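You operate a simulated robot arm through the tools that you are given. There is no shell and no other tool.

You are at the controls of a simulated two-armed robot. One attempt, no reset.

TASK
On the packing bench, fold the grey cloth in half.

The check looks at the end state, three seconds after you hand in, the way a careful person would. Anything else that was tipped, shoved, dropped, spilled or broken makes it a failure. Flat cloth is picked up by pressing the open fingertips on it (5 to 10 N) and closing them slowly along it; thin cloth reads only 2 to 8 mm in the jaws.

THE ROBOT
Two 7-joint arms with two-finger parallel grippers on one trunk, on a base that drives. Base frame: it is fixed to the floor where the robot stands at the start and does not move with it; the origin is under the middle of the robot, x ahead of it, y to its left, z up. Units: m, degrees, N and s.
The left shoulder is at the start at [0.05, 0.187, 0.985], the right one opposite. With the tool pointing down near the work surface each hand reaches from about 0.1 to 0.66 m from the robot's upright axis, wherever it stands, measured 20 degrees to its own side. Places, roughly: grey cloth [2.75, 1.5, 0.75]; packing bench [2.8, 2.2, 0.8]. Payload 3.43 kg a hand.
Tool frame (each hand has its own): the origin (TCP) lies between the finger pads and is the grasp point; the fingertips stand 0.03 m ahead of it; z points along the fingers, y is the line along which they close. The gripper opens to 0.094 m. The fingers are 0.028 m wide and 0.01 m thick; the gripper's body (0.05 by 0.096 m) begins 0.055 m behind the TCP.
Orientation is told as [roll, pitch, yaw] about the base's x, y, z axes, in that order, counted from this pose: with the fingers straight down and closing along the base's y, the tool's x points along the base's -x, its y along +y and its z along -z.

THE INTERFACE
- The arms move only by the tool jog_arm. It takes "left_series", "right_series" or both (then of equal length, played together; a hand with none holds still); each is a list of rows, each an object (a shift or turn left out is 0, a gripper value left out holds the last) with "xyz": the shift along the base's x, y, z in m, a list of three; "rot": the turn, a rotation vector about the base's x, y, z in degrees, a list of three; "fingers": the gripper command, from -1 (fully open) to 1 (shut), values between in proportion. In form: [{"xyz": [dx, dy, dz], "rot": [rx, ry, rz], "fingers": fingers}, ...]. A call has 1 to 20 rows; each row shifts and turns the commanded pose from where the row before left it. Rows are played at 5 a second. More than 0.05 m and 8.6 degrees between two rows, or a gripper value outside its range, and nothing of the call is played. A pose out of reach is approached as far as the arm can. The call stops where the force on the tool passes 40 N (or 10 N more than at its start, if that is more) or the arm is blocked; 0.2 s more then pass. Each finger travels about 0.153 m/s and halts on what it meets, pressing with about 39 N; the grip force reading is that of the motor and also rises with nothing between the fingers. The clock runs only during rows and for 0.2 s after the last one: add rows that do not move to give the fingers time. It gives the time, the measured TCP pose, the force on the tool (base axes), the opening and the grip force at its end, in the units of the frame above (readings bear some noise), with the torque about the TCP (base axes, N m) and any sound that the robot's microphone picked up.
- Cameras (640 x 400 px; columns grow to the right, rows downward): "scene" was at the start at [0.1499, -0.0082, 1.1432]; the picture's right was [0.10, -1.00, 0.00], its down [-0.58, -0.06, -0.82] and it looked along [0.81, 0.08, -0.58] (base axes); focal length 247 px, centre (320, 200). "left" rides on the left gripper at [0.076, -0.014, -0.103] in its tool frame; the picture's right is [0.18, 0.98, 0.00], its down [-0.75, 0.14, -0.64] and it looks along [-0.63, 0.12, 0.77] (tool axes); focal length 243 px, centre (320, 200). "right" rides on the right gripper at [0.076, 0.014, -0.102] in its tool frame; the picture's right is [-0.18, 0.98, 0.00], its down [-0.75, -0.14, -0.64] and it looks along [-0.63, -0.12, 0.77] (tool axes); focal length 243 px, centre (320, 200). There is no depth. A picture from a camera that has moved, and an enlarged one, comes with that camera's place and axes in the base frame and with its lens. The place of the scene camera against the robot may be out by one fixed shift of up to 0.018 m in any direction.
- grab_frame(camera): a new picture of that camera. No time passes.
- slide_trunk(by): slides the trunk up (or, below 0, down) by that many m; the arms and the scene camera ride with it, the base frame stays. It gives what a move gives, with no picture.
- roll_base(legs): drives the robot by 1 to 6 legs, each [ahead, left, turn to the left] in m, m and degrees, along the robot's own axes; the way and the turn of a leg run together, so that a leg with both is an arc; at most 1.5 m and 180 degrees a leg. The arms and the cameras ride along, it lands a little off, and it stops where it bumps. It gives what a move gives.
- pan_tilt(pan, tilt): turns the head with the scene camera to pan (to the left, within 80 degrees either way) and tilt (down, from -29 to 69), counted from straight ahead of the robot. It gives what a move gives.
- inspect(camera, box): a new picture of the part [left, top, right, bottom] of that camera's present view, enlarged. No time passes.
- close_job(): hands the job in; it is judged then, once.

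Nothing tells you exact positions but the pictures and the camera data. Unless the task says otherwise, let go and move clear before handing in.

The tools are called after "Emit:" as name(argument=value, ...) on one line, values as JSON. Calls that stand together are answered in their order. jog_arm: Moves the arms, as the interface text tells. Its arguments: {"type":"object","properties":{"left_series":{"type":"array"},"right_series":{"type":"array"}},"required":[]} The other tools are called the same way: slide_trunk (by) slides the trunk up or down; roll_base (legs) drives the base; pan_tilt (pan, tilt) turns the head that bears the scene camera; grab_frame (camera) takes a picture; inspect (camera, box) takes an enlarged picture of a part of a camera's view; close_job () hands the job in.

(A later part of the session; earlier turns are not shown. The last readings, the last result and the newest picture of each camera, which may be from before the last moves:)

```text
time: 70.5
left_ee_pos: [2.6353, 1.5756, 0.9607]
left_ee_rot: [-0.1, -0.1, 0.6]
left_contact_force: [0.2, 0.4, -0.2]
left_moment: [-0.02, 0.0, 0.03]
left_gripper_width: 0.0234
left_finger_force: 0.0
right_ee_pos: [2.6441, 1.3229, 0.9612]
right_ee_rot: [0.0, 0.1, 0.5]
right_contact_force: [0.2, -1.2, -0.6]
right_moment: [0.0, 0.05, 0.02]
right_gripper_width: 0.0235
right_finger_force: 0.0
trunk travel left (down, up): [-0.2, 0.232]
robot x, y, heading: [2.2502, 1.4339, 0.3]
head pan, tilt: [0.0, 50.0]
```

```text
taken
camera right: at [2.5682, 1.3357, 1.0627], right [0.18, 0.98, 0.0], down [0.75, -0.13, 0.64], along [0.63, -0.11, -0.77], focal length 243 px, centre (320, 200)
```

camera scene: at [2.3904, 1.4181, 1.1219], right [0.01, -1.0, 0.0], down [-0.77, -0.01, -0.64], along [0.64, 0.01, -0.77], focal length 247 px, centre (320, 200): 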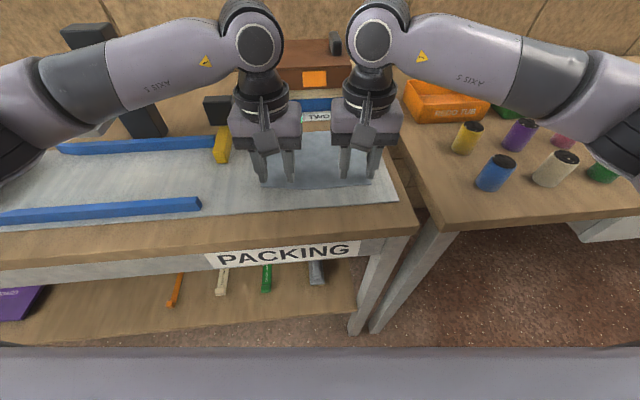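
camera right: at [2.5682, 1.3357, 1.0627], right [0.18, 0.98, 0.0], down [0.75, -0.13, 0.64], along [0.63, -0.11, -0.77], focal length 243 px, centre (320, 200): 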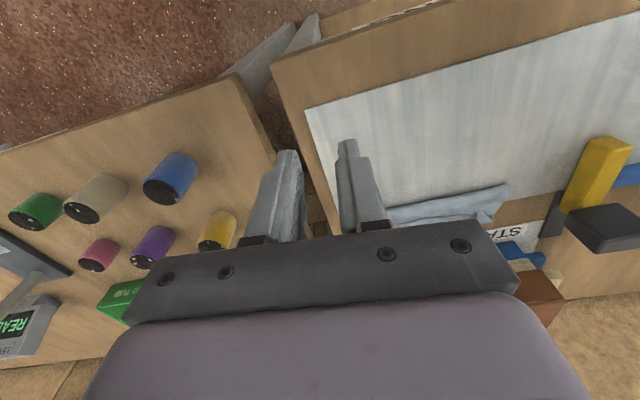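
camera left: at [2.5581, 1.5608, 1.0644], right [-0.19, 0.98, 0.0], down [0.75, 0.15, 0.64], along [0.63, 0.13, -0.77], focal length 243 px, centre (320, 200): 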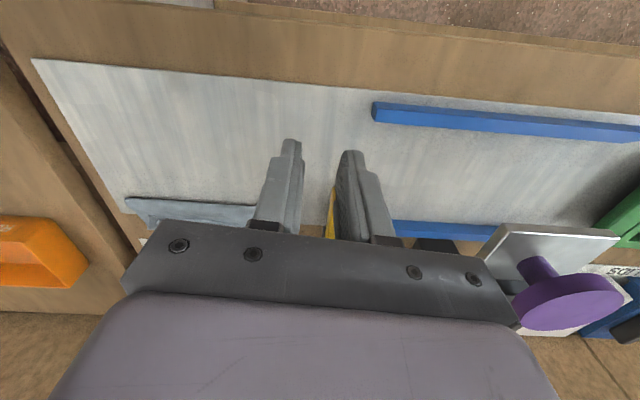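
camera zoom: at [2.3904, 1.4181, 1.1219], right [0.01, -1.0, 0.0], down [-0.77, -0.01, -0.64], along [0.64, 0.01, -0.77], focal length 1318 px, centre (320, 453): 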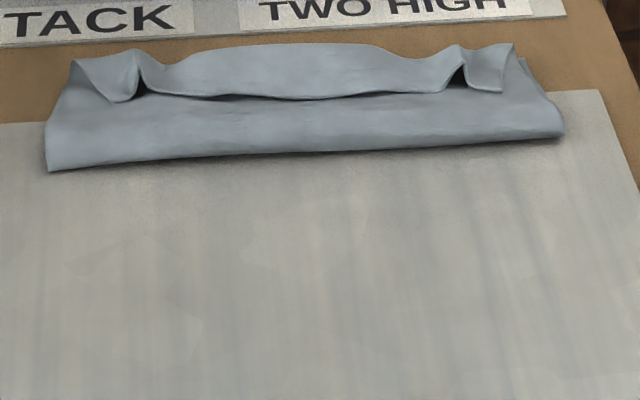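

The cloth is folded over, but a hem about 3 cm wide of the top layer has doubled back towards me, and the fold line sits about 1 cm too far forward. I'll go back above the two raised spots where I held it, to take the hem edge and flip it outwards.

Emit:
jog_arm(left_series=[{"xyz": [0.04, -0.03, 0], "fingers": 0.2}, {"xyz": [0.04, -0.03, 0]}, {"xyz": [0.045, -0.006, 0]}, {"xyz": [0.045, 0, 0]}, {"xyz": [0.012, 0, -0.035]}, {"xyz": [0, 0, -0.03]}, {}], right_series=[{"xyz": [0.04, 0.03, 0], "fingers": 0.2}, {"xyz": [0.04, 0.025, 0]}, {"xyz": [0.045, 0.006, 0]}, {"xyz": [0.045, 0, 0]}, {"xyz": [0.01, 0, -0.035]}, {"xyz": [0, 0, -0.03]}, {}])

Emit:
grab_frame(camera="left")

Emit:
grab_frame(camera="right")

Emit:
inspect(camera="scene", box=[260, 115, 380, 190])

```text
time: 72.1
left_ee_pos: [2.8187, 1.5102, 0.8941]
left_ee_rot: [0.0, -0.1, 0.6]
left_contact_force: [-0.3, -0.1, 0.1]
left_moment: [0.0, 0.03, -0.03]
left_gripper_width: 0.0376
left_finger_force: 0.1
right_ee_pos: [2.8244, 1.3841, 0.8937]
right_ee_rot: [0.0, -0.1, 0.5]
right_contact_force: [0.0, 0.1, 0.8]
right_moment: [-0.01, -0.01, -0.02]
right_gripper_width: 0.0375
right_finger_force: 0.0
trunk travel left (down, up): [-0.2, 0.232]
robot x, y, heading: [2.2498, 1.4335, 0.5]
head pan, tilt: [0.0, 50.0]
```

```text
taken
camera left: at [2.7415, 1.4945, 0.9983], right [-0.19, 0.98, 0.0], down [0.75, 0.15, 0.64], along [0.63, 0.12, -0.77], focal length 243 px, centre (320, 200)
```

left: 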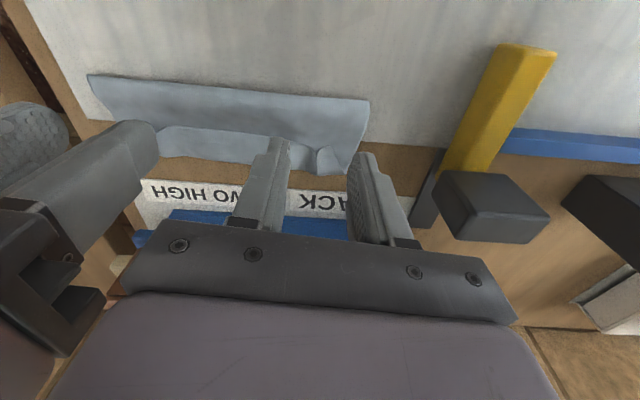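

```text
taken
camera right: at [2.749, 1.397, 0.9964], right [0.17, 0.98, 0.0], down [0.75, -0.13, 0.64], along [0.63, -0.11, -0.77], focal length 243 px, centre (320, 200)
```

right: 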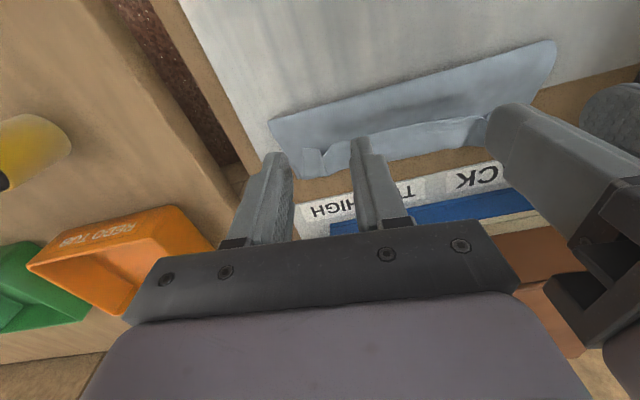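

```text
5.33 times, centred on (320, 152) of scene
camera zoom: at [2.3904, 1.4181, 1.1219], right [0.01, -1.0, 0.0], down [-0.77, -0.01, -0.64], along [0.64, 0.01, -0.77], focal length 1318 px, centre (320, 453)
```

zoom: 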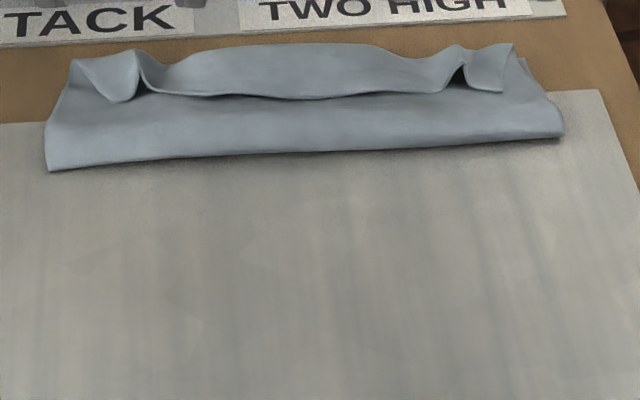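

Emit:
inspect(camera="left", box=[80, 60, 400, 260])

Emit:
inspect(camera="right", box=[240, 30, 560, 230])

```text
2.00 times, centred on (240, 160) of left
camera zoom: at [2.7415, 1.4945, 0.9983], right [-0.19, 0.98, 0.0], down [0.75, 0.15, 0.64], along [0.63, 0.12, -0.77], focal length 485 px, centre (480, 280)
```

zoom: 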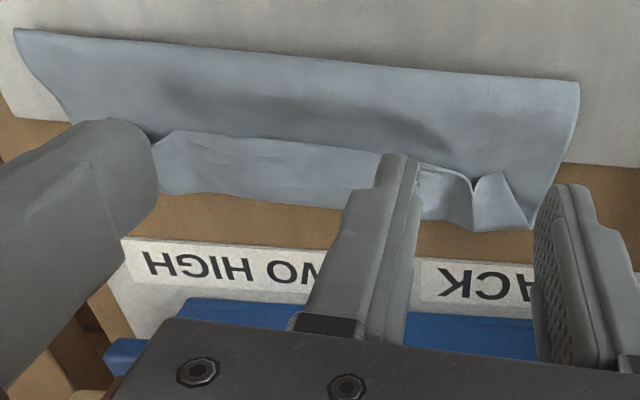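

```text
2.00 times, centred on (400, 130) of right
camera zoom: at [2.749, 1.397, 0.9964], right [0.17, 0.98, 0.0], down [0.75, -0.13, 0.64], along [0.63, -0.11, -0.77], focal length 485 px, centre (160, 340)
```

zoom: 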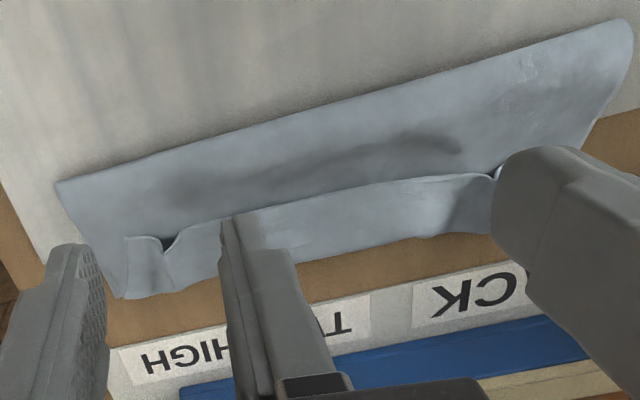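

I can see the hem lying back over the top layer, with a raised spot at each place I had held. I'll close the fingers, come down lightly on the near side of these raised spots and push them forward so the hem flips outwards.

Emit:
jog_arm(left_series=[{"xyz": [-0.02, 0.0025, 0], "fingers": 0.6}, {"fingers": 0.9}, {"fingers": 1.0}, {"xyz": [0, 0, -0.02]}, {"xyz": [0, 0, -0.02]}, {"xyz": [0, 0, -0.006]}, {"xyz": [0, 0, -0.003]}, {}], right_series=[{"xyz": [-0.02, -0.001, 0], "fingers": 0.6}, {"fingers": 0.9}, {"fingers": 1.0}, {"xyz": [0, 0, -0.02]}, {"xyz": [0, 0, -0.02]}, {"xyz": [0, 0, -0.006]}, {"xyz": [0, 0, -0.003]}, {}])

Emit:
inspect(camera="left", box=[120, 50, 440, 250])

Emit:
inspect(camera="right", box=[200, 30, 520, 230])

Emit:
inspect(camera="scene", box=[250, 105, 390, 192])

```text
time: 73.9
left_ee_pos: [2.7985, 1.5127, 0.8465]
left_ee_rot: [0.1, -0.2, 0.6]
left_contact_force: [-0.5, -0.1, 0.9]
left_moment: [-0.03, -0.01, -0.02]
left_gripper_width: 0.0001
left_finger_force: 32.7
right_ee_pos: [2.8046, 1.3818, 0.8463]
right_ee_rot: [0.0, 0.0, 0.5]
right_contact_force: [0.4, -0.5, 0.3]
right_moment: [-0.03, 0.03, 0.0]
right_gripper_width: 0.0
right_finger_force: 33.1
trunk travel left (down, up): [-0.2, 0.232]
robot x, y, heading: [2.2481, 1.4351, 0.6]
head pan, tilt: [0.0, 50.0]
```

```text
2.00 times, centred on (280, 150) of left
camera zoom: at [2.7219, 1.4972, 0.9496], right [-0.19, 0.98, 0.0], down [0.75, 0.15, 0.64], along [0.63, 0.12, -0.77], focal length 485 px, centre (400, 300)
```

zoom: 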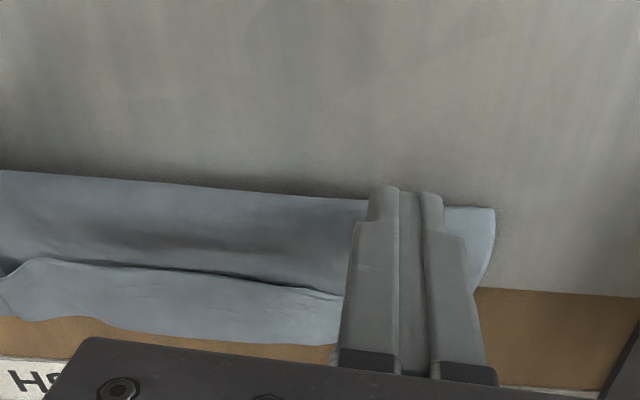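

```text
2.00 times, centred on (360, 130) of right
camera zoom: at [2.7292, 1.3953, 0.9481], right [0.17, 0.98, 0.0], down [0.75, -0.13, 0.64], along [0.63, -0.11, -0.77], focal length 485 px, centre (240, 340)
```

zoom: 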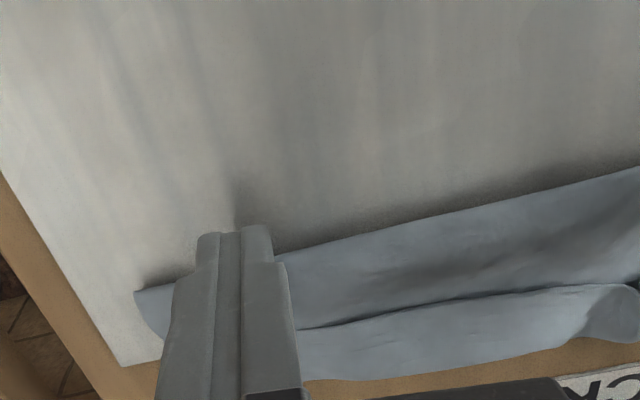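

```text
4.57 times, centred on (320, 148) of scene
camera zoom: at [2.3904, 1.4181, 1.1219], right [0.01, -1.0, 0.0], down [-0.77, -0.01, -0.64], along [0.64, 0.01, -0.77], focal length 1130 px, centre (320, 435)
```

zoom: 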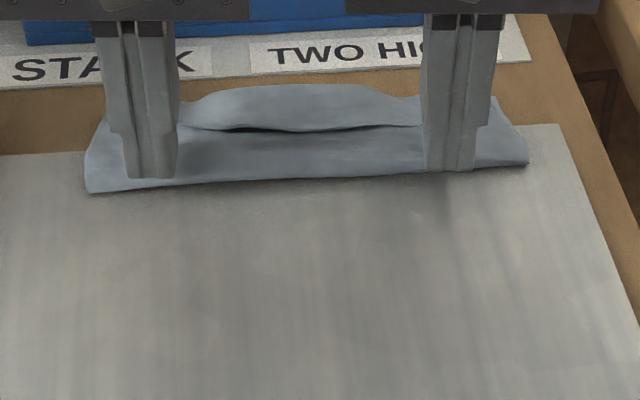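

The closed fingers are just above the fold, in front of the hem. I'll push both forward 25 mm slowly and check what the hem does.

Emit:
jog_arm(left_series=[{"xyz": [0.004, 0, -0.001]}, {"xyz": [0.005, 0, 0]}, {"xyz": [0.005, 0, 0]}, {"xyz": [0.005, 0, 0]}, {"xyz": [0.005, 0, 0]}, {}], right_series=[{"xyz": [0.004, 0, -0.001]}, {"xyz": [0.005, 0, 0]}, {"xyz": [0.005, 0, 0]}, {"xyz": [0.005, 0, 0]}, {"xyz": [0.005, 0, 0]}, {}])

Emit:
inspect(camera="left", box=[120, 50, 440, 250])

Emit:
inspect(camera="right", box=[200, 30, 520, 230])

Emit:
inspect(camera="scene", box=[250, 105, 390, 192])

```text
time: 75.3
left_ee_pos: [2.823, 1.5126, 0.8442]
left_ee_rot: [0.1, -0.1, 0.7]
left_contact_force: [0.5, 0.7, 0.7]
left_moment: [0.0, 0.02, 0.02]
left_gripper_width: 0.0
left_finger_force: 33.4
right_ee_pos: [2.8288, 1.382, 0.8456]
right_ee_rot: [0.0, -0.3, 0.6]
right_contact_force: [-0.5, 0.0, 0.1]
right_moment: [-0.02, 0.0, -0.02]
right_gripper_width: 0.0
right_finger_force: 33.2
trunk travel left (down, up): [-0.2, 0.232]
robot x, y, heading: [2.2476, 1.432, 0.6]
head pan, tilt: [0.0, 50.0]
```

```text
2.00 times, centred on (280, 150) of left
camera zoom: at [2.7459, 1.4972, 0.9488], right [-0.19, 0.98, 0.0], down [0.75, 0.15, 0.64], along [0.63, 0.12, -0.77], focal length 485 px, centre (400, 300)
```

zoom: 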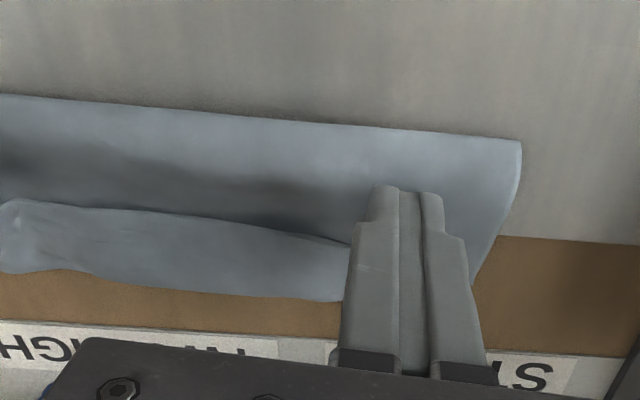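

```text
2.00 times, centred on (360, 130) of right
camera zoom: at [2.7534, 1.3953, 0.9474], right [0.17, 0.98, 0.0], down [0.75, -0.13, 0.64], along [0.63, -0.11, -0.77], focal length 485 px, centre (240, 340)
```

zoom: 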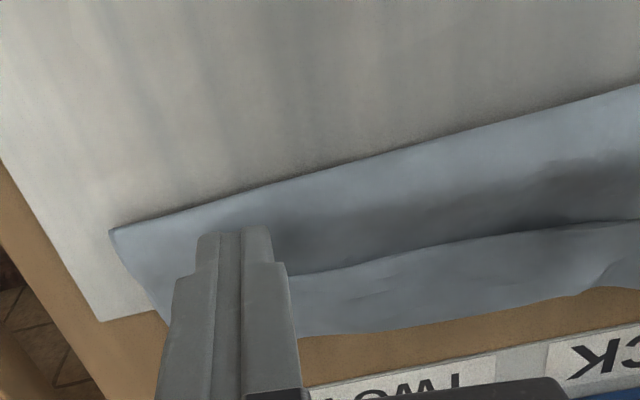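

```text
4.57 times, centred on (320, 148) of scene
camera zoom: at [2.3904, 1.4181, 1.1219], right [0.01, -1.0, 0.0], down [-0.77, -0.01, -0.64], along [0.64, 0.01, -0.77], focal length 1130 px, centre (320, 435)
```

zoom: 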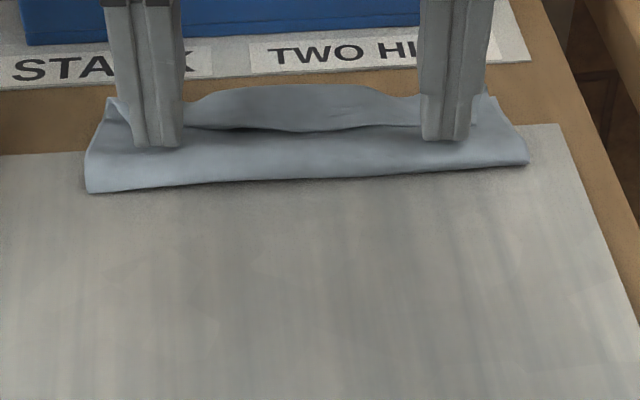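

The fingers have met the hem without much force. I'll push on another 25 mm.

Emit:
jog_arm(left_series=[{"xyz": [0.005, 0, 0]}, {"xyz": [0.005, 0, 0]}, {"xyz": [0.005, 0, 0]}, {"xyz": [0.005, 0, 0]}, {"xyz": [0.005, 0, 0]}, {}], right_series=[{"xyz": [0.005, 0, 0]}, {"xyz": [0.005, 0, 0]}, {"xyz": [0.005, 0, 0]}, {"xyz": [0.005, 0, 0]}, {"xyz": [0.005, 0, 0]}, {}])

Emit:
inspect(camera="left", box=[120, 50, 440, 250])

Emit:
inspect(camera="right", box=[200, 30, 520, 230])

Emit:
inspect(camera="scene", box=[250, 105, 390, 192])

```text
time: 76.7
left_ee_pos: [2.8475, 1.5123, 0.8455]
left_ee_rot: [0.0, 0.0, 0.6]
left_contact_force: [-0.6, -0.1, -0.6]
left_moment: [-0.01, 0.01, -0.01]
left_gripper_width: 0.0
left_finger_force: 32.8
right_ee_pos: [2.853, 1.3817, 0.8446]
right_ee_rot: [0.0, -0.1, 0.6]
right_contact_force: [-0.7, 0.6, 0.1]
right_moment: [0.0, 0.01, 0.01]
right_gripper_width: 0.0003
right_finger_force: 33.5
trunk travel left (down, up): [-0.2, 0.232]
robot x, y, heading: [2.2539, 1.4352, 0.8]
head pan, tilt: [0.0, 50.0]
```

```text
2.00 times, centred on (280, 150) of left
camera zoom: at [2.7709, 1.4973, 0.949], right [-0.19, 0.98, 0.0], down [0.75, 0.15, 0.64], along [0.63, 0.12, -0.77], focal length 485 px, centre (400, 300)
```

zoom: 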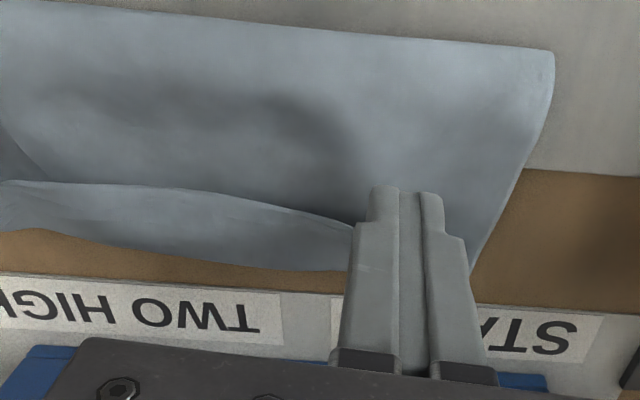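

```text
2.00 times, centred on (360, 130) of right
camera zoom: at [2.7778, 1.3953, 0.9474], right [0.17, 0.98, 0.0], down [0.75, -0.13, 0.64], along [0.63, -0.11, -0.77], focal length 485 px, centre (240, 340)
```

zoom: 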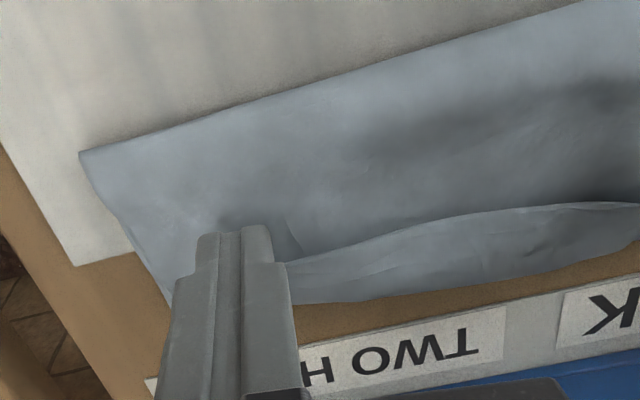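

```text
4.57 times, centred on (320, 148) of scene
camera zoom: at [2.3904, 1.4181, 1.1219], right [0.01, -1.0, 0.0], down [-0.77, -0.01, -0.64], along [0.64, 0.01, -0.77], focal length 1130 px, centre (320, 435)
```

zoom: 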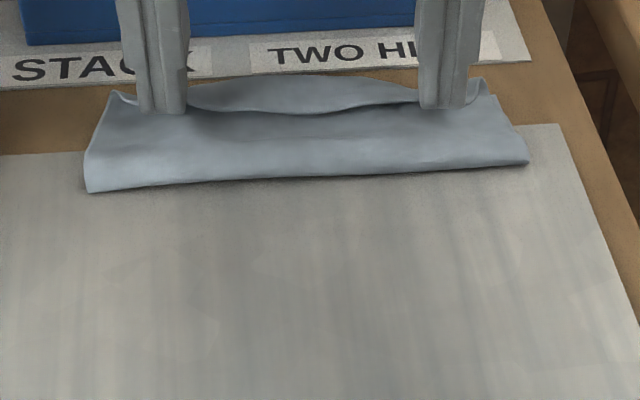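

That works: the hem near both fingers has been pushed outwards and only the middle still stands up. I'll push 18 mm further, still clear of the boxes behind.

Emit:
jog_arm(left_series=[{"xyz": [0.005, 0, 0]}, {"xyz": [0.005, 0, 0]}, {"xyz": [0.004, 0, 0]}, {"xyz": [0.004, 0, 0]}, {}], right_series=[{"xyz": [0.005, 0, 0]}, {"xyz": [0.005, 0, 0]}, {"xyz": [0.004, 0, 0]}, {"xyz": [0.004, 0, 0]}, {}])

Emit:
inspect(camera="left", box=[120, 50, 440, 250])

Emit:
inspect(camera="right", box=[200, 30, 520, 230])

Emit:
inspect(camera="scene", box=[250, 105, 390, 192])

```text
time: 77.9
left_ee_pos: [2.8581, 1.5128, 0.8454]
left_ee_rot: [0.0, -0.1, 0.6]
left_contact_force: [0.5, 0.6, 0.4]
left_moment: [0.02, 0.01, 0.02]
left_gripper_width: 0.0
left_finger_force: 33.0
left hand out of reach, approached as far as the arm can: row 3, 4
right_ee_pos: [2.8544, 1.3801, 0.8458]
right_ee_rot: [0.1, 0.0, 0.5]
right_contact_force: [-0.4, -0.3, -0.2]
right_moment: [-0.02, 0.01, 0.0]
right_gripper_width: 0.0
right_finger_force: 33.1
right hand out of reach, approached as far as the arm can: row 1, 2, 3, 4
trunk travel left (down, up): [-0.2, 0.232]
robot x, y, heading: [2.2532, 1.4303, 0.6]
head pan, tilt: [0.0, 50.0]
```

```text
2.00 times, centred on (280, 150) of left
camera zoom: at [2.7804, 1.4973, 0.9487], right [-0.19, 0.98, 0.0], down [0.75, 0.15, 0.64], along [0.63, 0.12, -0.77], focal length 485 px, centre (400, 300)
```

zoom: 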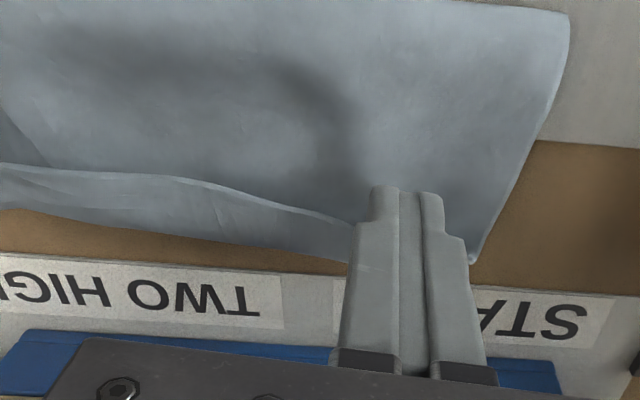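

```text
2.00 times, centred on (360, 130) of right
camera zoom: at [2.779, 1.3924, 0.9472], right [0.17, 0.98, 0.0], down [0.75, -0.13, 0.64], along [0.63, -0.11, -0.77], focal length 485 px, centre (240, 340)
```

zoom: 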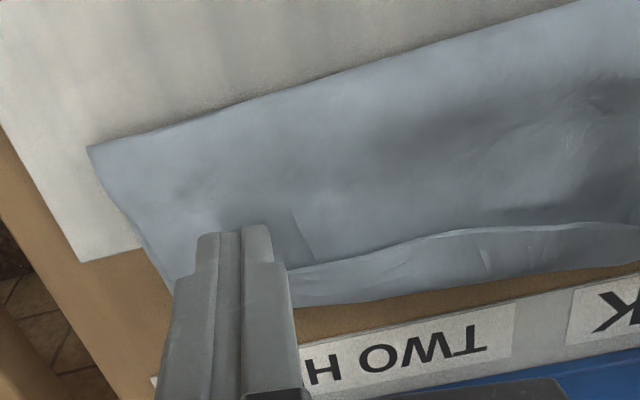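

```text
4.57 times, centred on (320, 148) of scene
camera zoom: at [2.3904, 1.4181, 1.1219], right [0.01, -1.0, 0.0], down [-0.77, -0.01, -0.64], along [0.64, 0.01, -0.77], focal length 1130 px, centre (320, 435)
```

zoom: 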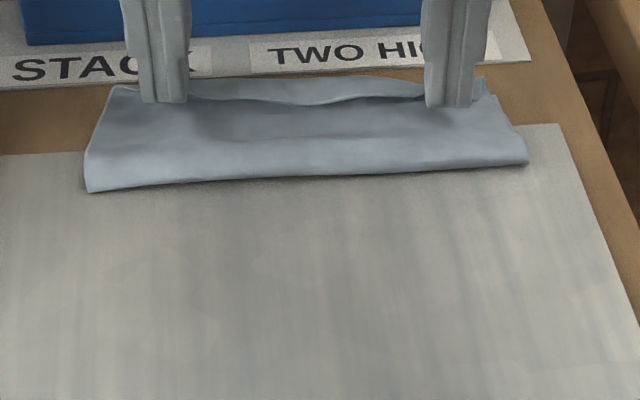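

The arms are at the end of their reach here. I'll creep the base forward 2 cm, which finishes the push with the hands still clear of the boxes.

Emit:
roll_base(legs=[[0.02, 0, 0]])

Emit:
inspect(camera="left", box=[120, 50, 440, 250])

Emit:
inspect(camera="right", box=[200, 30, 520, 230])

Emit:
inspect(camera="scene", box=[250, 85, 410, 185])

```text
time: 78.7
left_ee_pos: [2.8772, 1.513, 0.8454]
left_ee_rot: [0.0, -0.2, 0.5]
left_contact_force: [-0.2, -0.3, 0.6]
left_moment: [0.03, -0.01, 0.03]
left_gripper_width: 0.0
left_finger_force: 33.0
right_ee_pos: [2.8753, 1.3803, 0.845]
right_ee_rot: [0.0, 0.0, 0.5]
right_contact_force: [-0.4, -0.1, -0.6]
right_moment: [0.0, 0.01, 0.01]
right_gripper_width: 0.0
right_finger_force: 33.3
trunk travel left (down, up): [-0.2, 0.232]
robot x, y, heading: [2.2702, 1.4332, 0.6]
head pan, tilt: [0.0, 50.0]
```

```text
2.00 times, centred on (280, 150) of left
camera zoom: at [2.8005, 1.4976, 0.9485], right [-0.19, 0.98, 0.0], down [0.75, 0.15, 0.64], along [0.63, 0.12, -0.77], focal length 485 px, centre (400, 300)
```

zoom: 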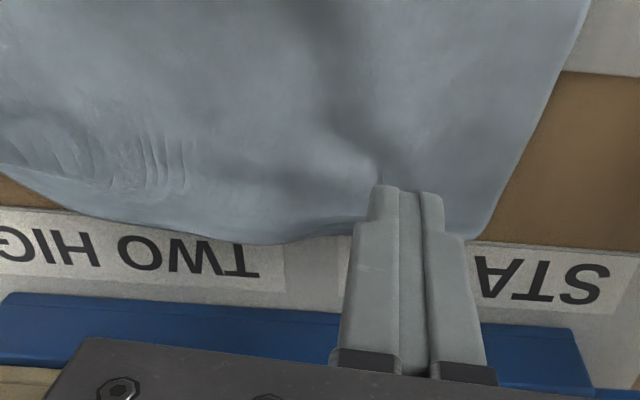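

```text
2.00 times, centred on (360, 130) of right
camera zoom: at [2.799, 1.3927, 0.9472], right [0.17, 0.98, 0.0], down [0.75, -0.13, 0.64], along [0.63, -0.11, -0.77], focal length 485 px, centre (240, 340)
```

zoom: 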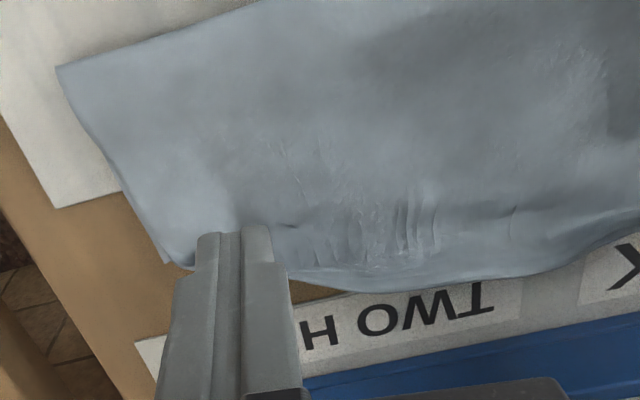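

```text
4.00 times, centred on (330, 135) of scene
camera zoom: at [2.4105, 1.4183, 1.1218], right [0.01, -1.0, 0.0], down [-0.77, -0.01, -0.64], along [0.64, 0.01, -0.77], focal length 988 px, centre (280, 460)
```

zoom: 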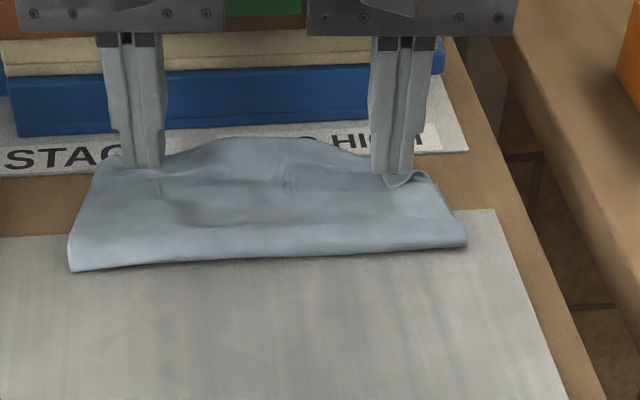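

The hem has flipped outwards and the top layer now lies forward over the far side. I'll raise the hands straight up and draw back for a clear look.

Emit:
jog_arm(left_series=[{"xyz": [0, 0, 0.02]}, {"xyz": [0, 0, 0.04]}, {"xyz": [-0.01, 0, 0.045]}, {"xyz": [-0.045, 0, 0.01]}, {"xyz": [-0.048, 0, 0]}, {"xyz": [-0.045, 0.015, 0]}, {"xyz": [-0.045, 0.02, 0]}, {"xyz": [-0.03, 0.03, 0]}, {}], right_series=[{"xyz": [0, 0, 0.02]}, {"xyz": [0, 0, 0.04]}, {"xyz": [-0.01, 0, 0.045]}, {"xyz": [-0.045, 0, 0.01]}, {"xyz": [-0.048, 0, 0]}, {"xyz": [-0.045, -0.015, 0]}, {"xyz": [-0.045, -0.02, 0]}, {"xyz": [-0.03, -0.03, 0]}, {}])

Emit:
inspect(camera="scene", box=[260, 105, 388, 185])

Emit:
grab_frame(camera="left")

Emit:
grab_frame(camera="right")

```text
time: 80.7
left_ee_pos: [2.6885, 1.5771, 0.9517]
left_ee_rot: [0.0, -0.1, 0.7]
left_contact_force: [-0.8, 0.3, 0.3]
left_moment: [-0.05, 0.0, -0.02]
left_gripper_width: 0.0
left_finger_force: 33.2
left hand out of reach, approached as far as the arm can: row 2, 4
right_ee_pos: [2.6442, 1.31, 0.9591]
right_ee_rot: [0.0, 0.0, 0.5]
right_contact_force: [0.9, 0.1, 0.0]
right_moment: [0.0, -0.01, 0.02]
right_gripper_width: 0.0001
right_finger_force: 33.5
right hand out of reach, approached as far as the arm can: row 2
trunk travel left (down, up): [-0.2, 0.232]
robot x, y, heading: [2.2713, 1.4324, 0.5]
head pan, tilt: [0.0, 50.0]
```

```text
5.00 times, centred on (324, 145) of scene
camera zoom: at [2.4101, 1.4182, 1.1219], right [0.01, -1.0, 0.0], down [-0.77, -0.01, -0.64], along [0.64, 0.01, -0.77], focal length 1236 px, centre (300, 475)
```

zoom: 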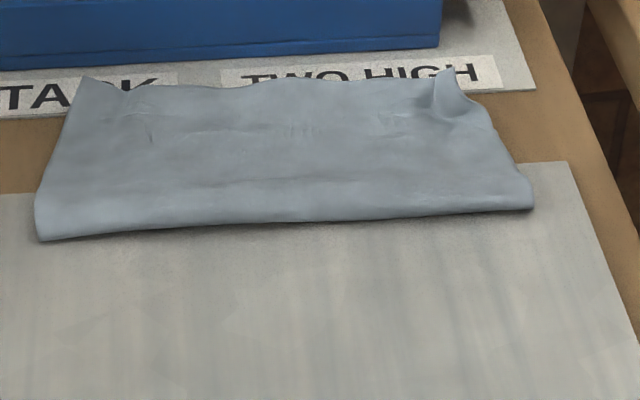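

```text
taken
camera left: at [2.6112, 1.5622, 1.0566], right [-0.2, 0.98, 0.0], down [0.75, 0.15, 0.64], along [0.63, 0.13, -0.77], focal length 243 px, centre (320, 200)
```

left: 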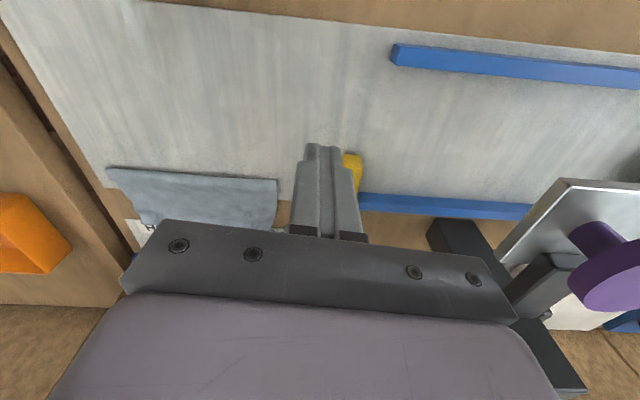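

```text
taken
camera right: at [2.5685, 1.323, 1.0605], right [0.18, 0.98, 0.0], down [0.75, -0.13, 0.64], along [0.63, -0.11, -0.77], focal length 243 px, centre (320, 200)
```

right: 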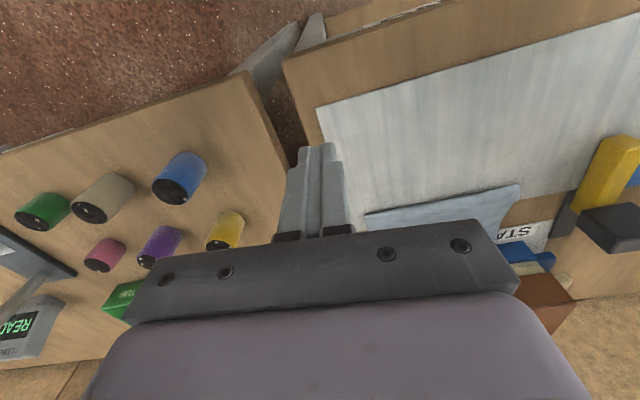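

The top layer now lies flat and reaches past the lower layer's far edge by about 2–3 cm, so the fold must still shift back. I'll drive 5 cm closer for reach and a steeper view, then measure the edges.

Emit:
roll_base(legs=[[0.05, 0, 0]])

Emit:
pan_tilt(pan=0, tilt=55)

Emit:
grab_frame(camera="scene")

```text
time: 81.5
left_ee_pos: [2.6897, 1.5772, 0.9521]
left_ee_rot: [-0.1, -0.1, 0.8]
left_contact_force: [-0.2, -0.3, -0.1]
left_moment: [0.01, 0.02, 0.0]
left_gripper_width: 0.0
left_finger_force: 33.2
right_ee_pos: [2.6469, 1.3096, 0.9592]
right_ee_rot: [0.0, 0.0, 0.5]
right_contact_force: [0.5, -0.6, 0.2]
right_moment: [-0.01, -0.01, 0.0]
right_gripper_width: 0.0001
right_finger_force: 32.7
trunk travel left (down, up): [-0.2, 0.232]
robot x, y, heading: [2.2739, 1.4364, 0.6]
head pan, tilt: [0.0, 50.0]
stopped in leg 1: the robot was blocked; the commanded pose is now the measured one
```

```text
time: 82.1
left_ee_pos: [2.6903, 1.5772, 0.9522]
left_ee_rot: [0.0, -0.2, 0.7]
left_contact_force: [0.4, 0.4, -0.7]
left_moment: [-0.02, -0.01, -0.01]
left_gripper_width: 0.0
left_finger_force: 33.2
right_ee_pos: [2.6467, 1.3096, 0.9583]
right_ee_rot: [0.0, 0.0, 0.4]
right_contact_force: [0.3, 0.5, -0.5]
right_moment: [0.0, -0.03, -0.01]
right_gripper_width: 0.0
right_finger_force: 32.8
trunk travel left (down, up): [-0.2, 0.232]
robot x, y, heading: [2.2721, 1.4352, 0.6]
head pan, tilt: [0.0, 55.0]
```

```text
taken
camera scene: at [2.4074, 1.418, 1.1154], right [0.01, -1.0, 0.0], down [-0.82, -0.01, -0.57], along [0.57, 0.01, -0.82], focal length 247 px, centre (320, 200)
```

scene: 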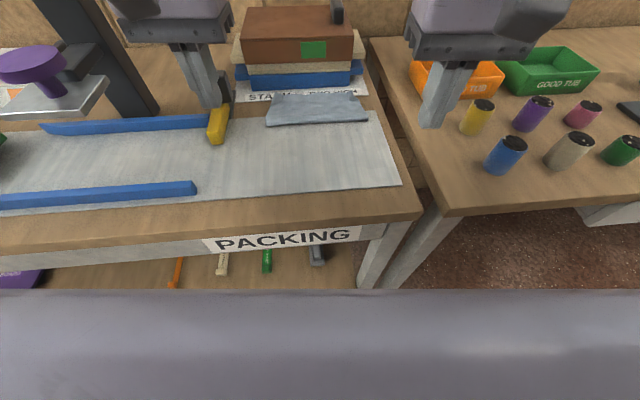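

The base touched the bench front and stopped at x 2.27, so this is as close as I can get. I'll check that nothing moved and look closely at the cloth from here.

Emit:
inspect(camera="scene", box=[230, 0, 390, 100])

Emit:
inspect(camera="scene", box=[250, 75, 378, 155])

```text
4.00 times, centred on (310, 50) of scene
camera zoom: at [2.4074, 1.418, 1.1154], right [0.01, -1.0, 0.0], down [-0.82, -0.01, -0.57], along [0.57, 0.01, -0.82], focal length 988 px, centre (360, 800)
```

zoom: 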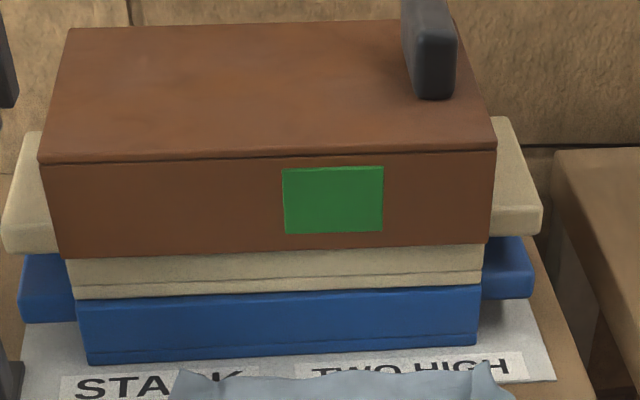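

```text
5.00 times, centred on (314, 115) of scene
camera zoom: at [2.4074, 1.418, 1.1154], right [0.01, -1.0, 0.0], down [-0.82, -0.01, -0.57], along [0.57, 0.01, -0.82], focal length 1236 px, centre (350, 625)
```

zoom: 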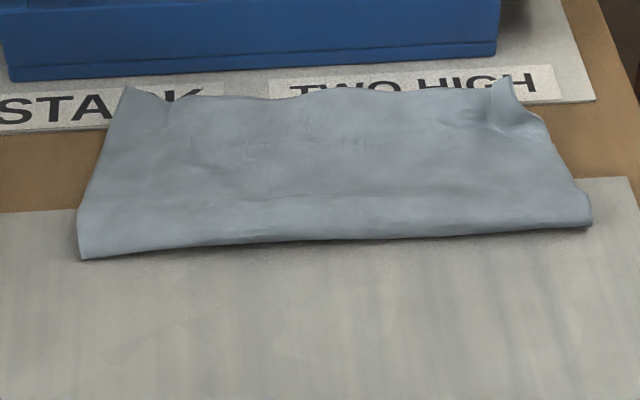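

Nothing has shifted; the boxes stand as before (only the small panel on them changed colour). I'll hover both wrist cameras over the cloth to see the true edge positions and the right corner, which seems slightly curled.

Emit:
jog_arm(left_series=[{"xyz": [0.04, 0, 0]}, {"xyz": [0.04, -0.02, 0]}, {"xyz": [0.01, -0.045, 0.01]}, {"xyz": [0, 0, 0.02]}, {}], right_series=[{"xyz": [0.045, 0, 0]}, {"xyz": [0.045, 0.015, 0]}, {"xyz": [0.04, 0.025, 0]}, {"xyz": [0.004, 0.03, 0.025]}, {}])

Emit:
inspect(camera="left", box=[60, 60, 444, 300])

Emit:
inspect(camera="right", box=[200, 40, 584, 280])

```text
time: 83.3
left_ee_pos: [2.7798, 1.5125, 0.9817]
left_ee_rot: [0.0, 0.0, 0.7]
left_contact_force: [0.2, -1.3, 0.1]
left_moment: [-0.01, -0.03, 0.02]
left_gripper_width: 0.0
left_finger_force: 33.0
right_ee_pos: [2.7807, 1.3805, 0.9827]
right_ee_rot: [0.0, 0.0, 0.6]
right_contact_force: [0.3, -0.3, -0.6]
right_moment: [0.02, -0.02, 0.01]
right_gripper_width: 0.0002
right_finger_force: 33.1
trunk travel left (down, up): [-0.2, 0.232]
robot x, y, heading: [2.275, 1.4343, 0.8]
head pan, tilt: [0.0, 55.0]
```

```text
1.67 times, centred on (252, 180) of left
camera zoom: at [2.7032, 1.497, 1.0864], right [-0.2, 0.98, 0.0], down [0.75, 0.15, 0.64], along [0.63, 0.13, -0.77], focal length 404 px, centre (433, 233)
```

zoom: 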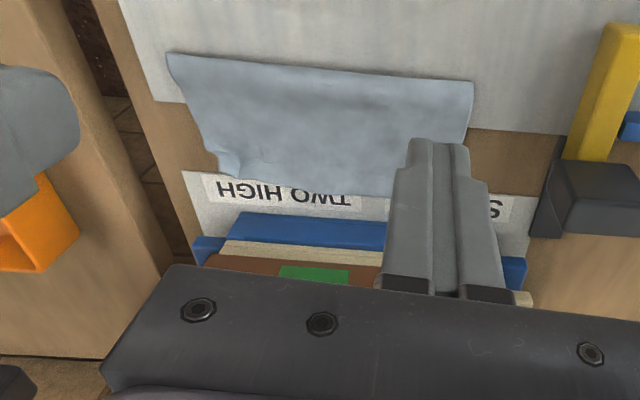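

```text
1.67 times, centred on (392, 160) of right
camera zoom: at [2.7051, 1.3939, 1.0855], right [0.17, 0.98, 0.0], down [0.75, -0.13, 0.64], along [0.63, -0.11, -0.77], focal length 404 px, centre (200, 267)
```

zoom: 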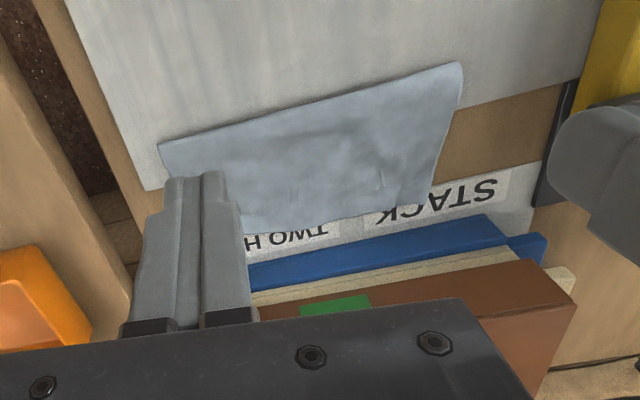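

I'll enlarge the right corner and the left corner from the opposite wrist cameras.

Emit:
inspect(camera="left", box=[140, 80, 300, 180])

Emit:
inspect(camera="right", box=[360, 70, 520, 170])

```text
4.00 times, centred on (220, 130) of left
camera zoom: at [2.7032, 1.497, 1.0864], right [-0.2, 0.98, 0.0], down [0.75, 0.15, 0.64], along [0.63, 0.13, -0.77], focal length 970 px, centre (720, 480)
```

zoom: 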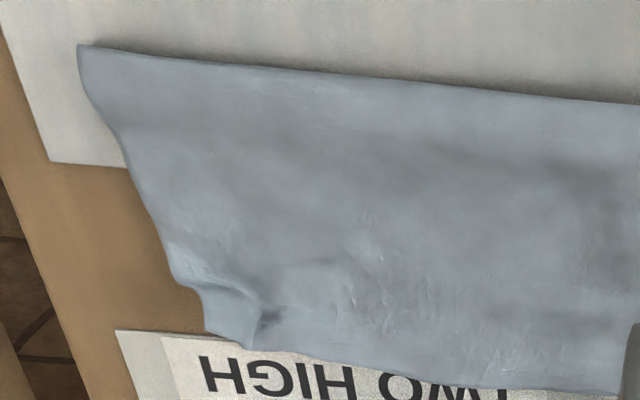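

```text
4.00 times, centred on (440, 120) of right
camera zoom: at [2.7051, 1.3939, 1.0855], right [0.17, 0.98, 0.0], down [0.75, -0.13, 0.64], along [0.63, -0.11, -0.77], focal length 970 px, centre (-160, 520)
```

zoom: 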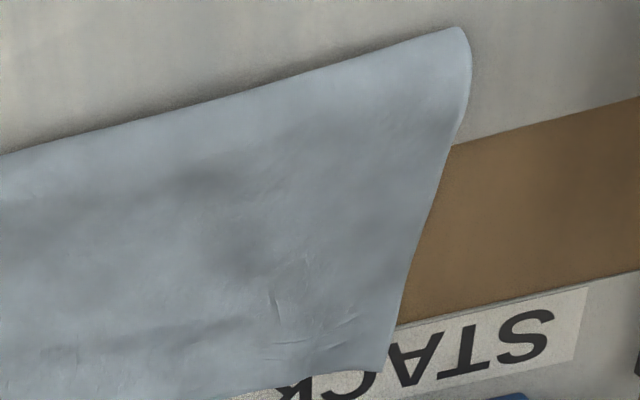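

The left side is clean; the top layer reaches about 3 cm past where the lower layer ends, and the right corner is slightly curled. I'll press the closed fingertips lightly on the top layer and draw it back towards me over the lower layer, a bit more on the right.

Emit:
jog_arm(left_series=[{"xyz": [0.03, -0.005, -0.03]}, {"xyz": [0.03, -0.005, -0.03]}, {"xyz": [0, 0, -0.04]}, {"xyz": [0, 0, -0.03]}, {}], right_series=[{"xyz": [0.035, 0.002, -0.03]}, {"xyz": [0.035, 0.002, -0.03]}, {"xyz": [0, 0, -0.04]}, {"xyz": [0, 0, -0.03]}, {}])

Emit:
jog_arm(left_series=[{"xyz": [0, 0, -0.004]}, {"xyz": [0, 0, -0.003]}, {}], right_series=[{"xyz": [0, 0, -0.004]}, {"xyz": [0, 0, -0.003]}, {}])

```text
time: 84.5
left_ee_pos: [2.8407, 1.5031, 0.8524]
left_ee_rot: [0.0, -0.1, 0.7]
left_contact_force: [-0.1, -0.2, -1.1]
left_moment: [0.0, 0.02, 0.04]
left_gripper_width: 0.0
left_finger_force: 33.4
right_ee_pos: [2.8507, 1.3845, 0.8534]
right_ee_rot: [0.0, 0.0, 0.6]
right_contact_force: [-0.4, 0.8, 0.3]
right_moment: [0.01, -0.02, -0.04]
right_gripper_width: 0.0
right_finger_force: 33.4
trunk travel left (down, up): [-0.2, 0.232]
robot x, y, heading: [2.2739, 1.431, 0.6]
head pan, tilt: [0.0, 55.0]
```

```text
time: 85.3
left_ee_pos: [2.8405, 1.5016, 0.8461]
left_ee_rot: [0.0, 0.0, 0.7]
left_contact_force: [0.1, -0.1, 0.1]
left_moment: [-0.03, 0.04, -0.01]
left_gripper_width: 0.0
left_finger_force: 33.2
right_ee_pos: [2.8486, 1.3844, 0.8469]
right_ee_rot: [0.1, 0.1, 0.4]
right_contact_force: [0.7, 0.0, -0.8]
right_moment: [-0.02, 0.01, 0.0]
right_gripper_width: 0.0003
right_finger_force: 33.0
trunk travel left (down, up): [-0.2, 0.232]
robot x, y, heading: [2.272, 1.4314, 0.6]
head pan, tilt: [0.0, 55.0]
```

Emit:
jog_arm(left_series=[{"xyz": [0, 0, -0.003]}, {"xyz": [0, 0, -0.002]}, {}], right_series=[{"xyz": [0, 0, -0.003]}, {"xyz": [0, 0, -0.002]}, {}])

```text
time: 86.1
left_ee_pos: [2.8399, 1.5026, 0.8412]
left_ee_rot: [0.1, -0.1, 0.6]
left_contact_force: [-0.1, 0.4, 0.4]
left_moment: [-0.03, 0.0, 0.01]
left_gripper_width: 0.0
left_finger_force: 32.8
right_ee_pos: [2.8504, 1.3843, 0.8414]
right_ee_rot: [0.0, 0.0, 0.4]
right_contact_force: [0.1, -0.8, -0.3]
right_moment: [-0.01, -0.03, -0.02]
right_gripper_width: 0.0
right_finger_force: 32.8
trunk travel left (down, up): [-0.2, 0.232]
robot x, y, heading: [2.2726, 1.4319, 0.4]
head pan, tilt: [0.0, 55.0]
```

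Emit:
jog_arm(left_series=[{"xyz": [0, 0, -0.002]}, {"xyz": [0, 0, -0.001]}, {}], right_series=[{"xyz": [0, 0, -0.002]}, {"xyz": [0, 0, -0.001]}, {}])

```text
time: 86.9
left_ee_pos: [2.8416, 1.5018, 0.8385]
left_ee_rot: [0.0, -0.1, 0.8]
left_contact_force: [-0.5, 1.0, -0.4]
left_moment: [-0.01, 0.01, 0.01]
left_gripper_width: 0.0
left_finger_force: 33.2
right_ee_pos: [2.8507, 1.3845, 0.8383]
right_ee_rot: [0.0, 0.1, 0.5]
right_contact_force: [0.4, 0.8, 0.7]
right_moment: [0.04, 0.02, 0.02]
right_gripper_width: 0.0
right_finger_force: 33.1
trunk travel left (down, up): [-0.2, 0.232]
robot x, y, heading: [2.2748, 1.4359, 0.5]
head pan, tilt: [0.0, 55.0]
```

Still no load; the two thin layers add little height. I'll go down another millimetre or two.

Emit:
jog_arm(left_series=[{"xyz": [0, 0, -0.001]}, {"xyz": [0, 0, -0.001]}, {}], right_series=[{"xyz": [0, 0, -0.001]}, {"xyz": [0, 0, -0.001]}, {}])

```text
time: 87.7
left_ee_pos: [2.8406, 1.5036, 0.8368]
left_ee_rot: [0.0, -0.1, 0.6]
left_contact_force: [-0.5, -0.1, 1.9]
left_moment: [0.01, 0.02, -0.01]
left_gripper_width: 0.0
left_finger_force: 32.7
right_ee_pos: [2.8501, 1.3859, 0.8375]
right_ee_rot: [0.0, 0.1, 0.5]
right_contact_force: [0.5, -0.3, 0.3]
right_moment: [0.03, 0.01, 0.0]
right_gripper_width: 0.0
right_finger_force: 32.8
trunk travel left (down, up): [-0.2, 0.232]
robot x, y, heading: [2.2712, 1.4347, 0.5]
head pan, tilt: [0.0, 55.0]
```

The tips just touch. I'll press slightly and draw back 10 mm (left) and 15 mm (right) to see how the layers slide.

Emit:
jog_arm(left_series=[{"xyz": [0, 0, -0.0006]}, {}, {"xyz": [-0.0025, 0, 0]}, {"xyz": [-0.0025, 0, 0]}, {"xyz": [-0.0025, 0, 0]}, {"xyz": [-0.0025, 0, 0]}, {}], right_series=[{"xyz": [0, 0, -0.0012]}, {}, {"xyz": [-0.004, 0, 0]}, {"xyz": [-0.004, 0, 0]}, {"xyz": [-0.004, 0, 0]}, {"xyz": [-0.003, 0, 0]}, {}])

Emit:
inspect(camera="scene", box=[250, 75, 378, 155])

Emit:
inspect(camera="left", box=[60, 40, 444, 280])

Emit:
inspect(camera="right", box=[200, 0, 584, 240])

```text
time: 89.3
left_ee_pos: [2.8292, 1.5024, 0.8351]
left_ee_rot: [0.0, -0.2, 0.7]
left_contact_force: [1.4, -0.2, 6.0]
left_moment: [0.0, -0.07, 0.01]
left_gripper_width: 0.0001
left_finger_force: 33.1
right_ee_pos: [2.8344, 1.3836, 0.8361]
right_ee_rot: [0.0, -0.1, 0.5]
right_contact_force: [0.7, 0.2, 7.1]
right_moment: [0.0, -0.09, 0.0]
right_gripper_width: 0.0
right_finger_force: 32.6
trunk travel left (down, up): [-0.2, 0.232]
robot x, y, heading: [2.2726, 1.4335, 0.6]
head pan, tilt: [0.0, 55.0]
```

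```text
5.00 times, centred on (314, 115) of scene
camera zoom: at [2.4065, 1.418, 1.1156], right [0.01, -1.0, 0.0], down [-0.82, -0.01, -0.57], along [0.57, 0.01, -0.82], focal length 1236 px, centre (350, 625)
```

zoom: 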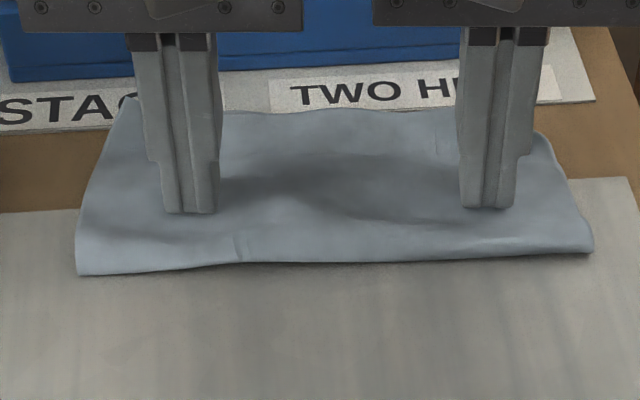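

```text
1.67 times, centred on (252, 160) of left
camera zoom: at [2.7527, 1.4871, 0.9397], right [-0.2, 0.98, 0.0], down [0.75, 0.15, 0.64], along [0.63, 0.13, -0.76], focal length 404 px, centre (433, 267)
```

zoom: 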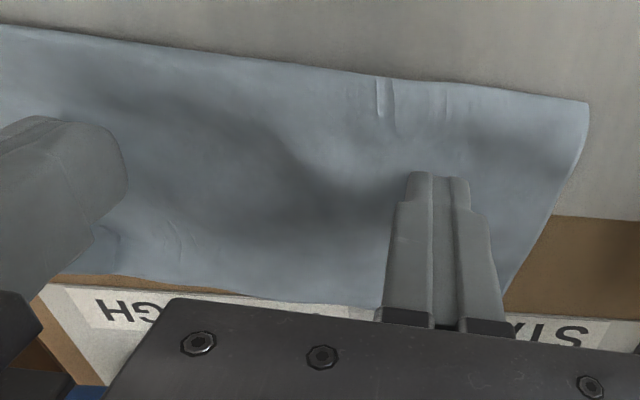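

```text
1.67 times, centred on (392, 120) of right
camera zoom: at [2.7593, 1.3974, 0.9379], right [0.18, 0.98, 0.0], down [0.75, -0.13, 0.64], along [0.63, -0.11, -0.77], focal length 404 px, centre (200, 333)
```

zoom: 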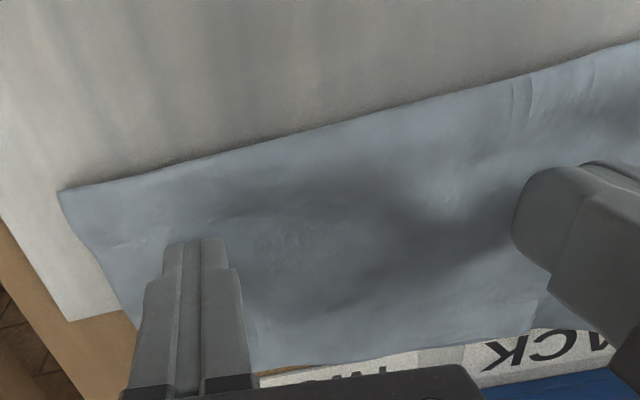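

Both layers move together, so this shifts the whole folded cloth towards me. That helps reach, so I'll draw it back another 3 cm.

Emit:
jog_arm(left_series=[{"xyz": [-0.004, 0, 0]}, {"xyz": [-0.004, 0, 0]}, {"xyz": [-0.004, 0, 0]}, {"xyz": [-0.004, 0, 0]}, {"xyz": [-0.004, 0, 0]}, {"xyz": [-0.004, 0, 0]}, {"xyz": [-0.004, 0, 0]}, {}], right_series=[{"xyz": [-0.004, 0, 0]}, {"xyz": [-0.004, 0, 0]}, {"xyz": [-0.004, 0, 0]}, {"xyz": [-0.0045, 0, 0]}, {"xyz": [-0.0045, 0, 0]}, {"xyz": [-0.0045, 0, 0]}, {"xyz": [-0.0045, 0, 0]}, {}])

Emit:
inspect(camera="scene", box=[250, 75, 378, 155])

```text
time: 91.1
left_ee_pos: [2.8014, 1.5025, 0.8365]
left_ee_rot: [0.0, -0.3, 0.7]
left_contact_force: [1.8, -0.9, 8.4]
left_moment: [0.02, -0.1, 0.03]
left_gripper_width: 0.0002
left_finger_force: 33.1
right_ee_pos: [2.8048, 1.3844, 0.8362]
right_ee_rot: [0.0, -0.1, 0.4]
right_contact_force: [2.2, -0.2, 8.8]
right_moment: [-0.01, -0.12, -0.01]
right_gripper_width: 0.0
right_finger_force: 33.0
trunk travel left (down, up): [-0.2, 0.232]
robot x, y, heading: [2.2683, 1.4337, 0.5]
head pan, tilt: [0.0, 55.0]
```

```text
5.00 times, centred on (314, 115) of scene
camera zoom: at [2.4063, 1.418, 1.1156], right [0.01, -1.0, 0.0], down [-0.82, -0.01, -0.57], along [0.57, 0.01, -0.82], focal length 1236 px, centre (350, 625)
```

zoom: 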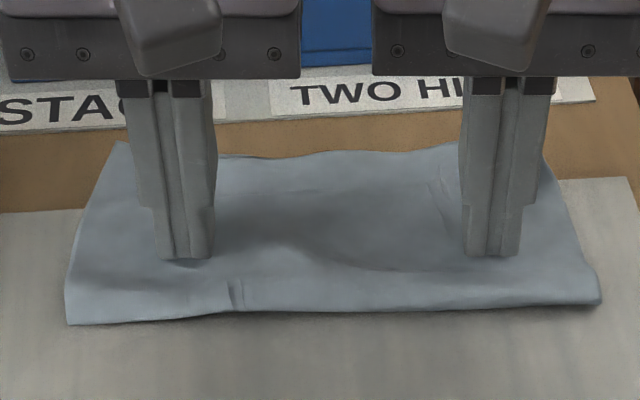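

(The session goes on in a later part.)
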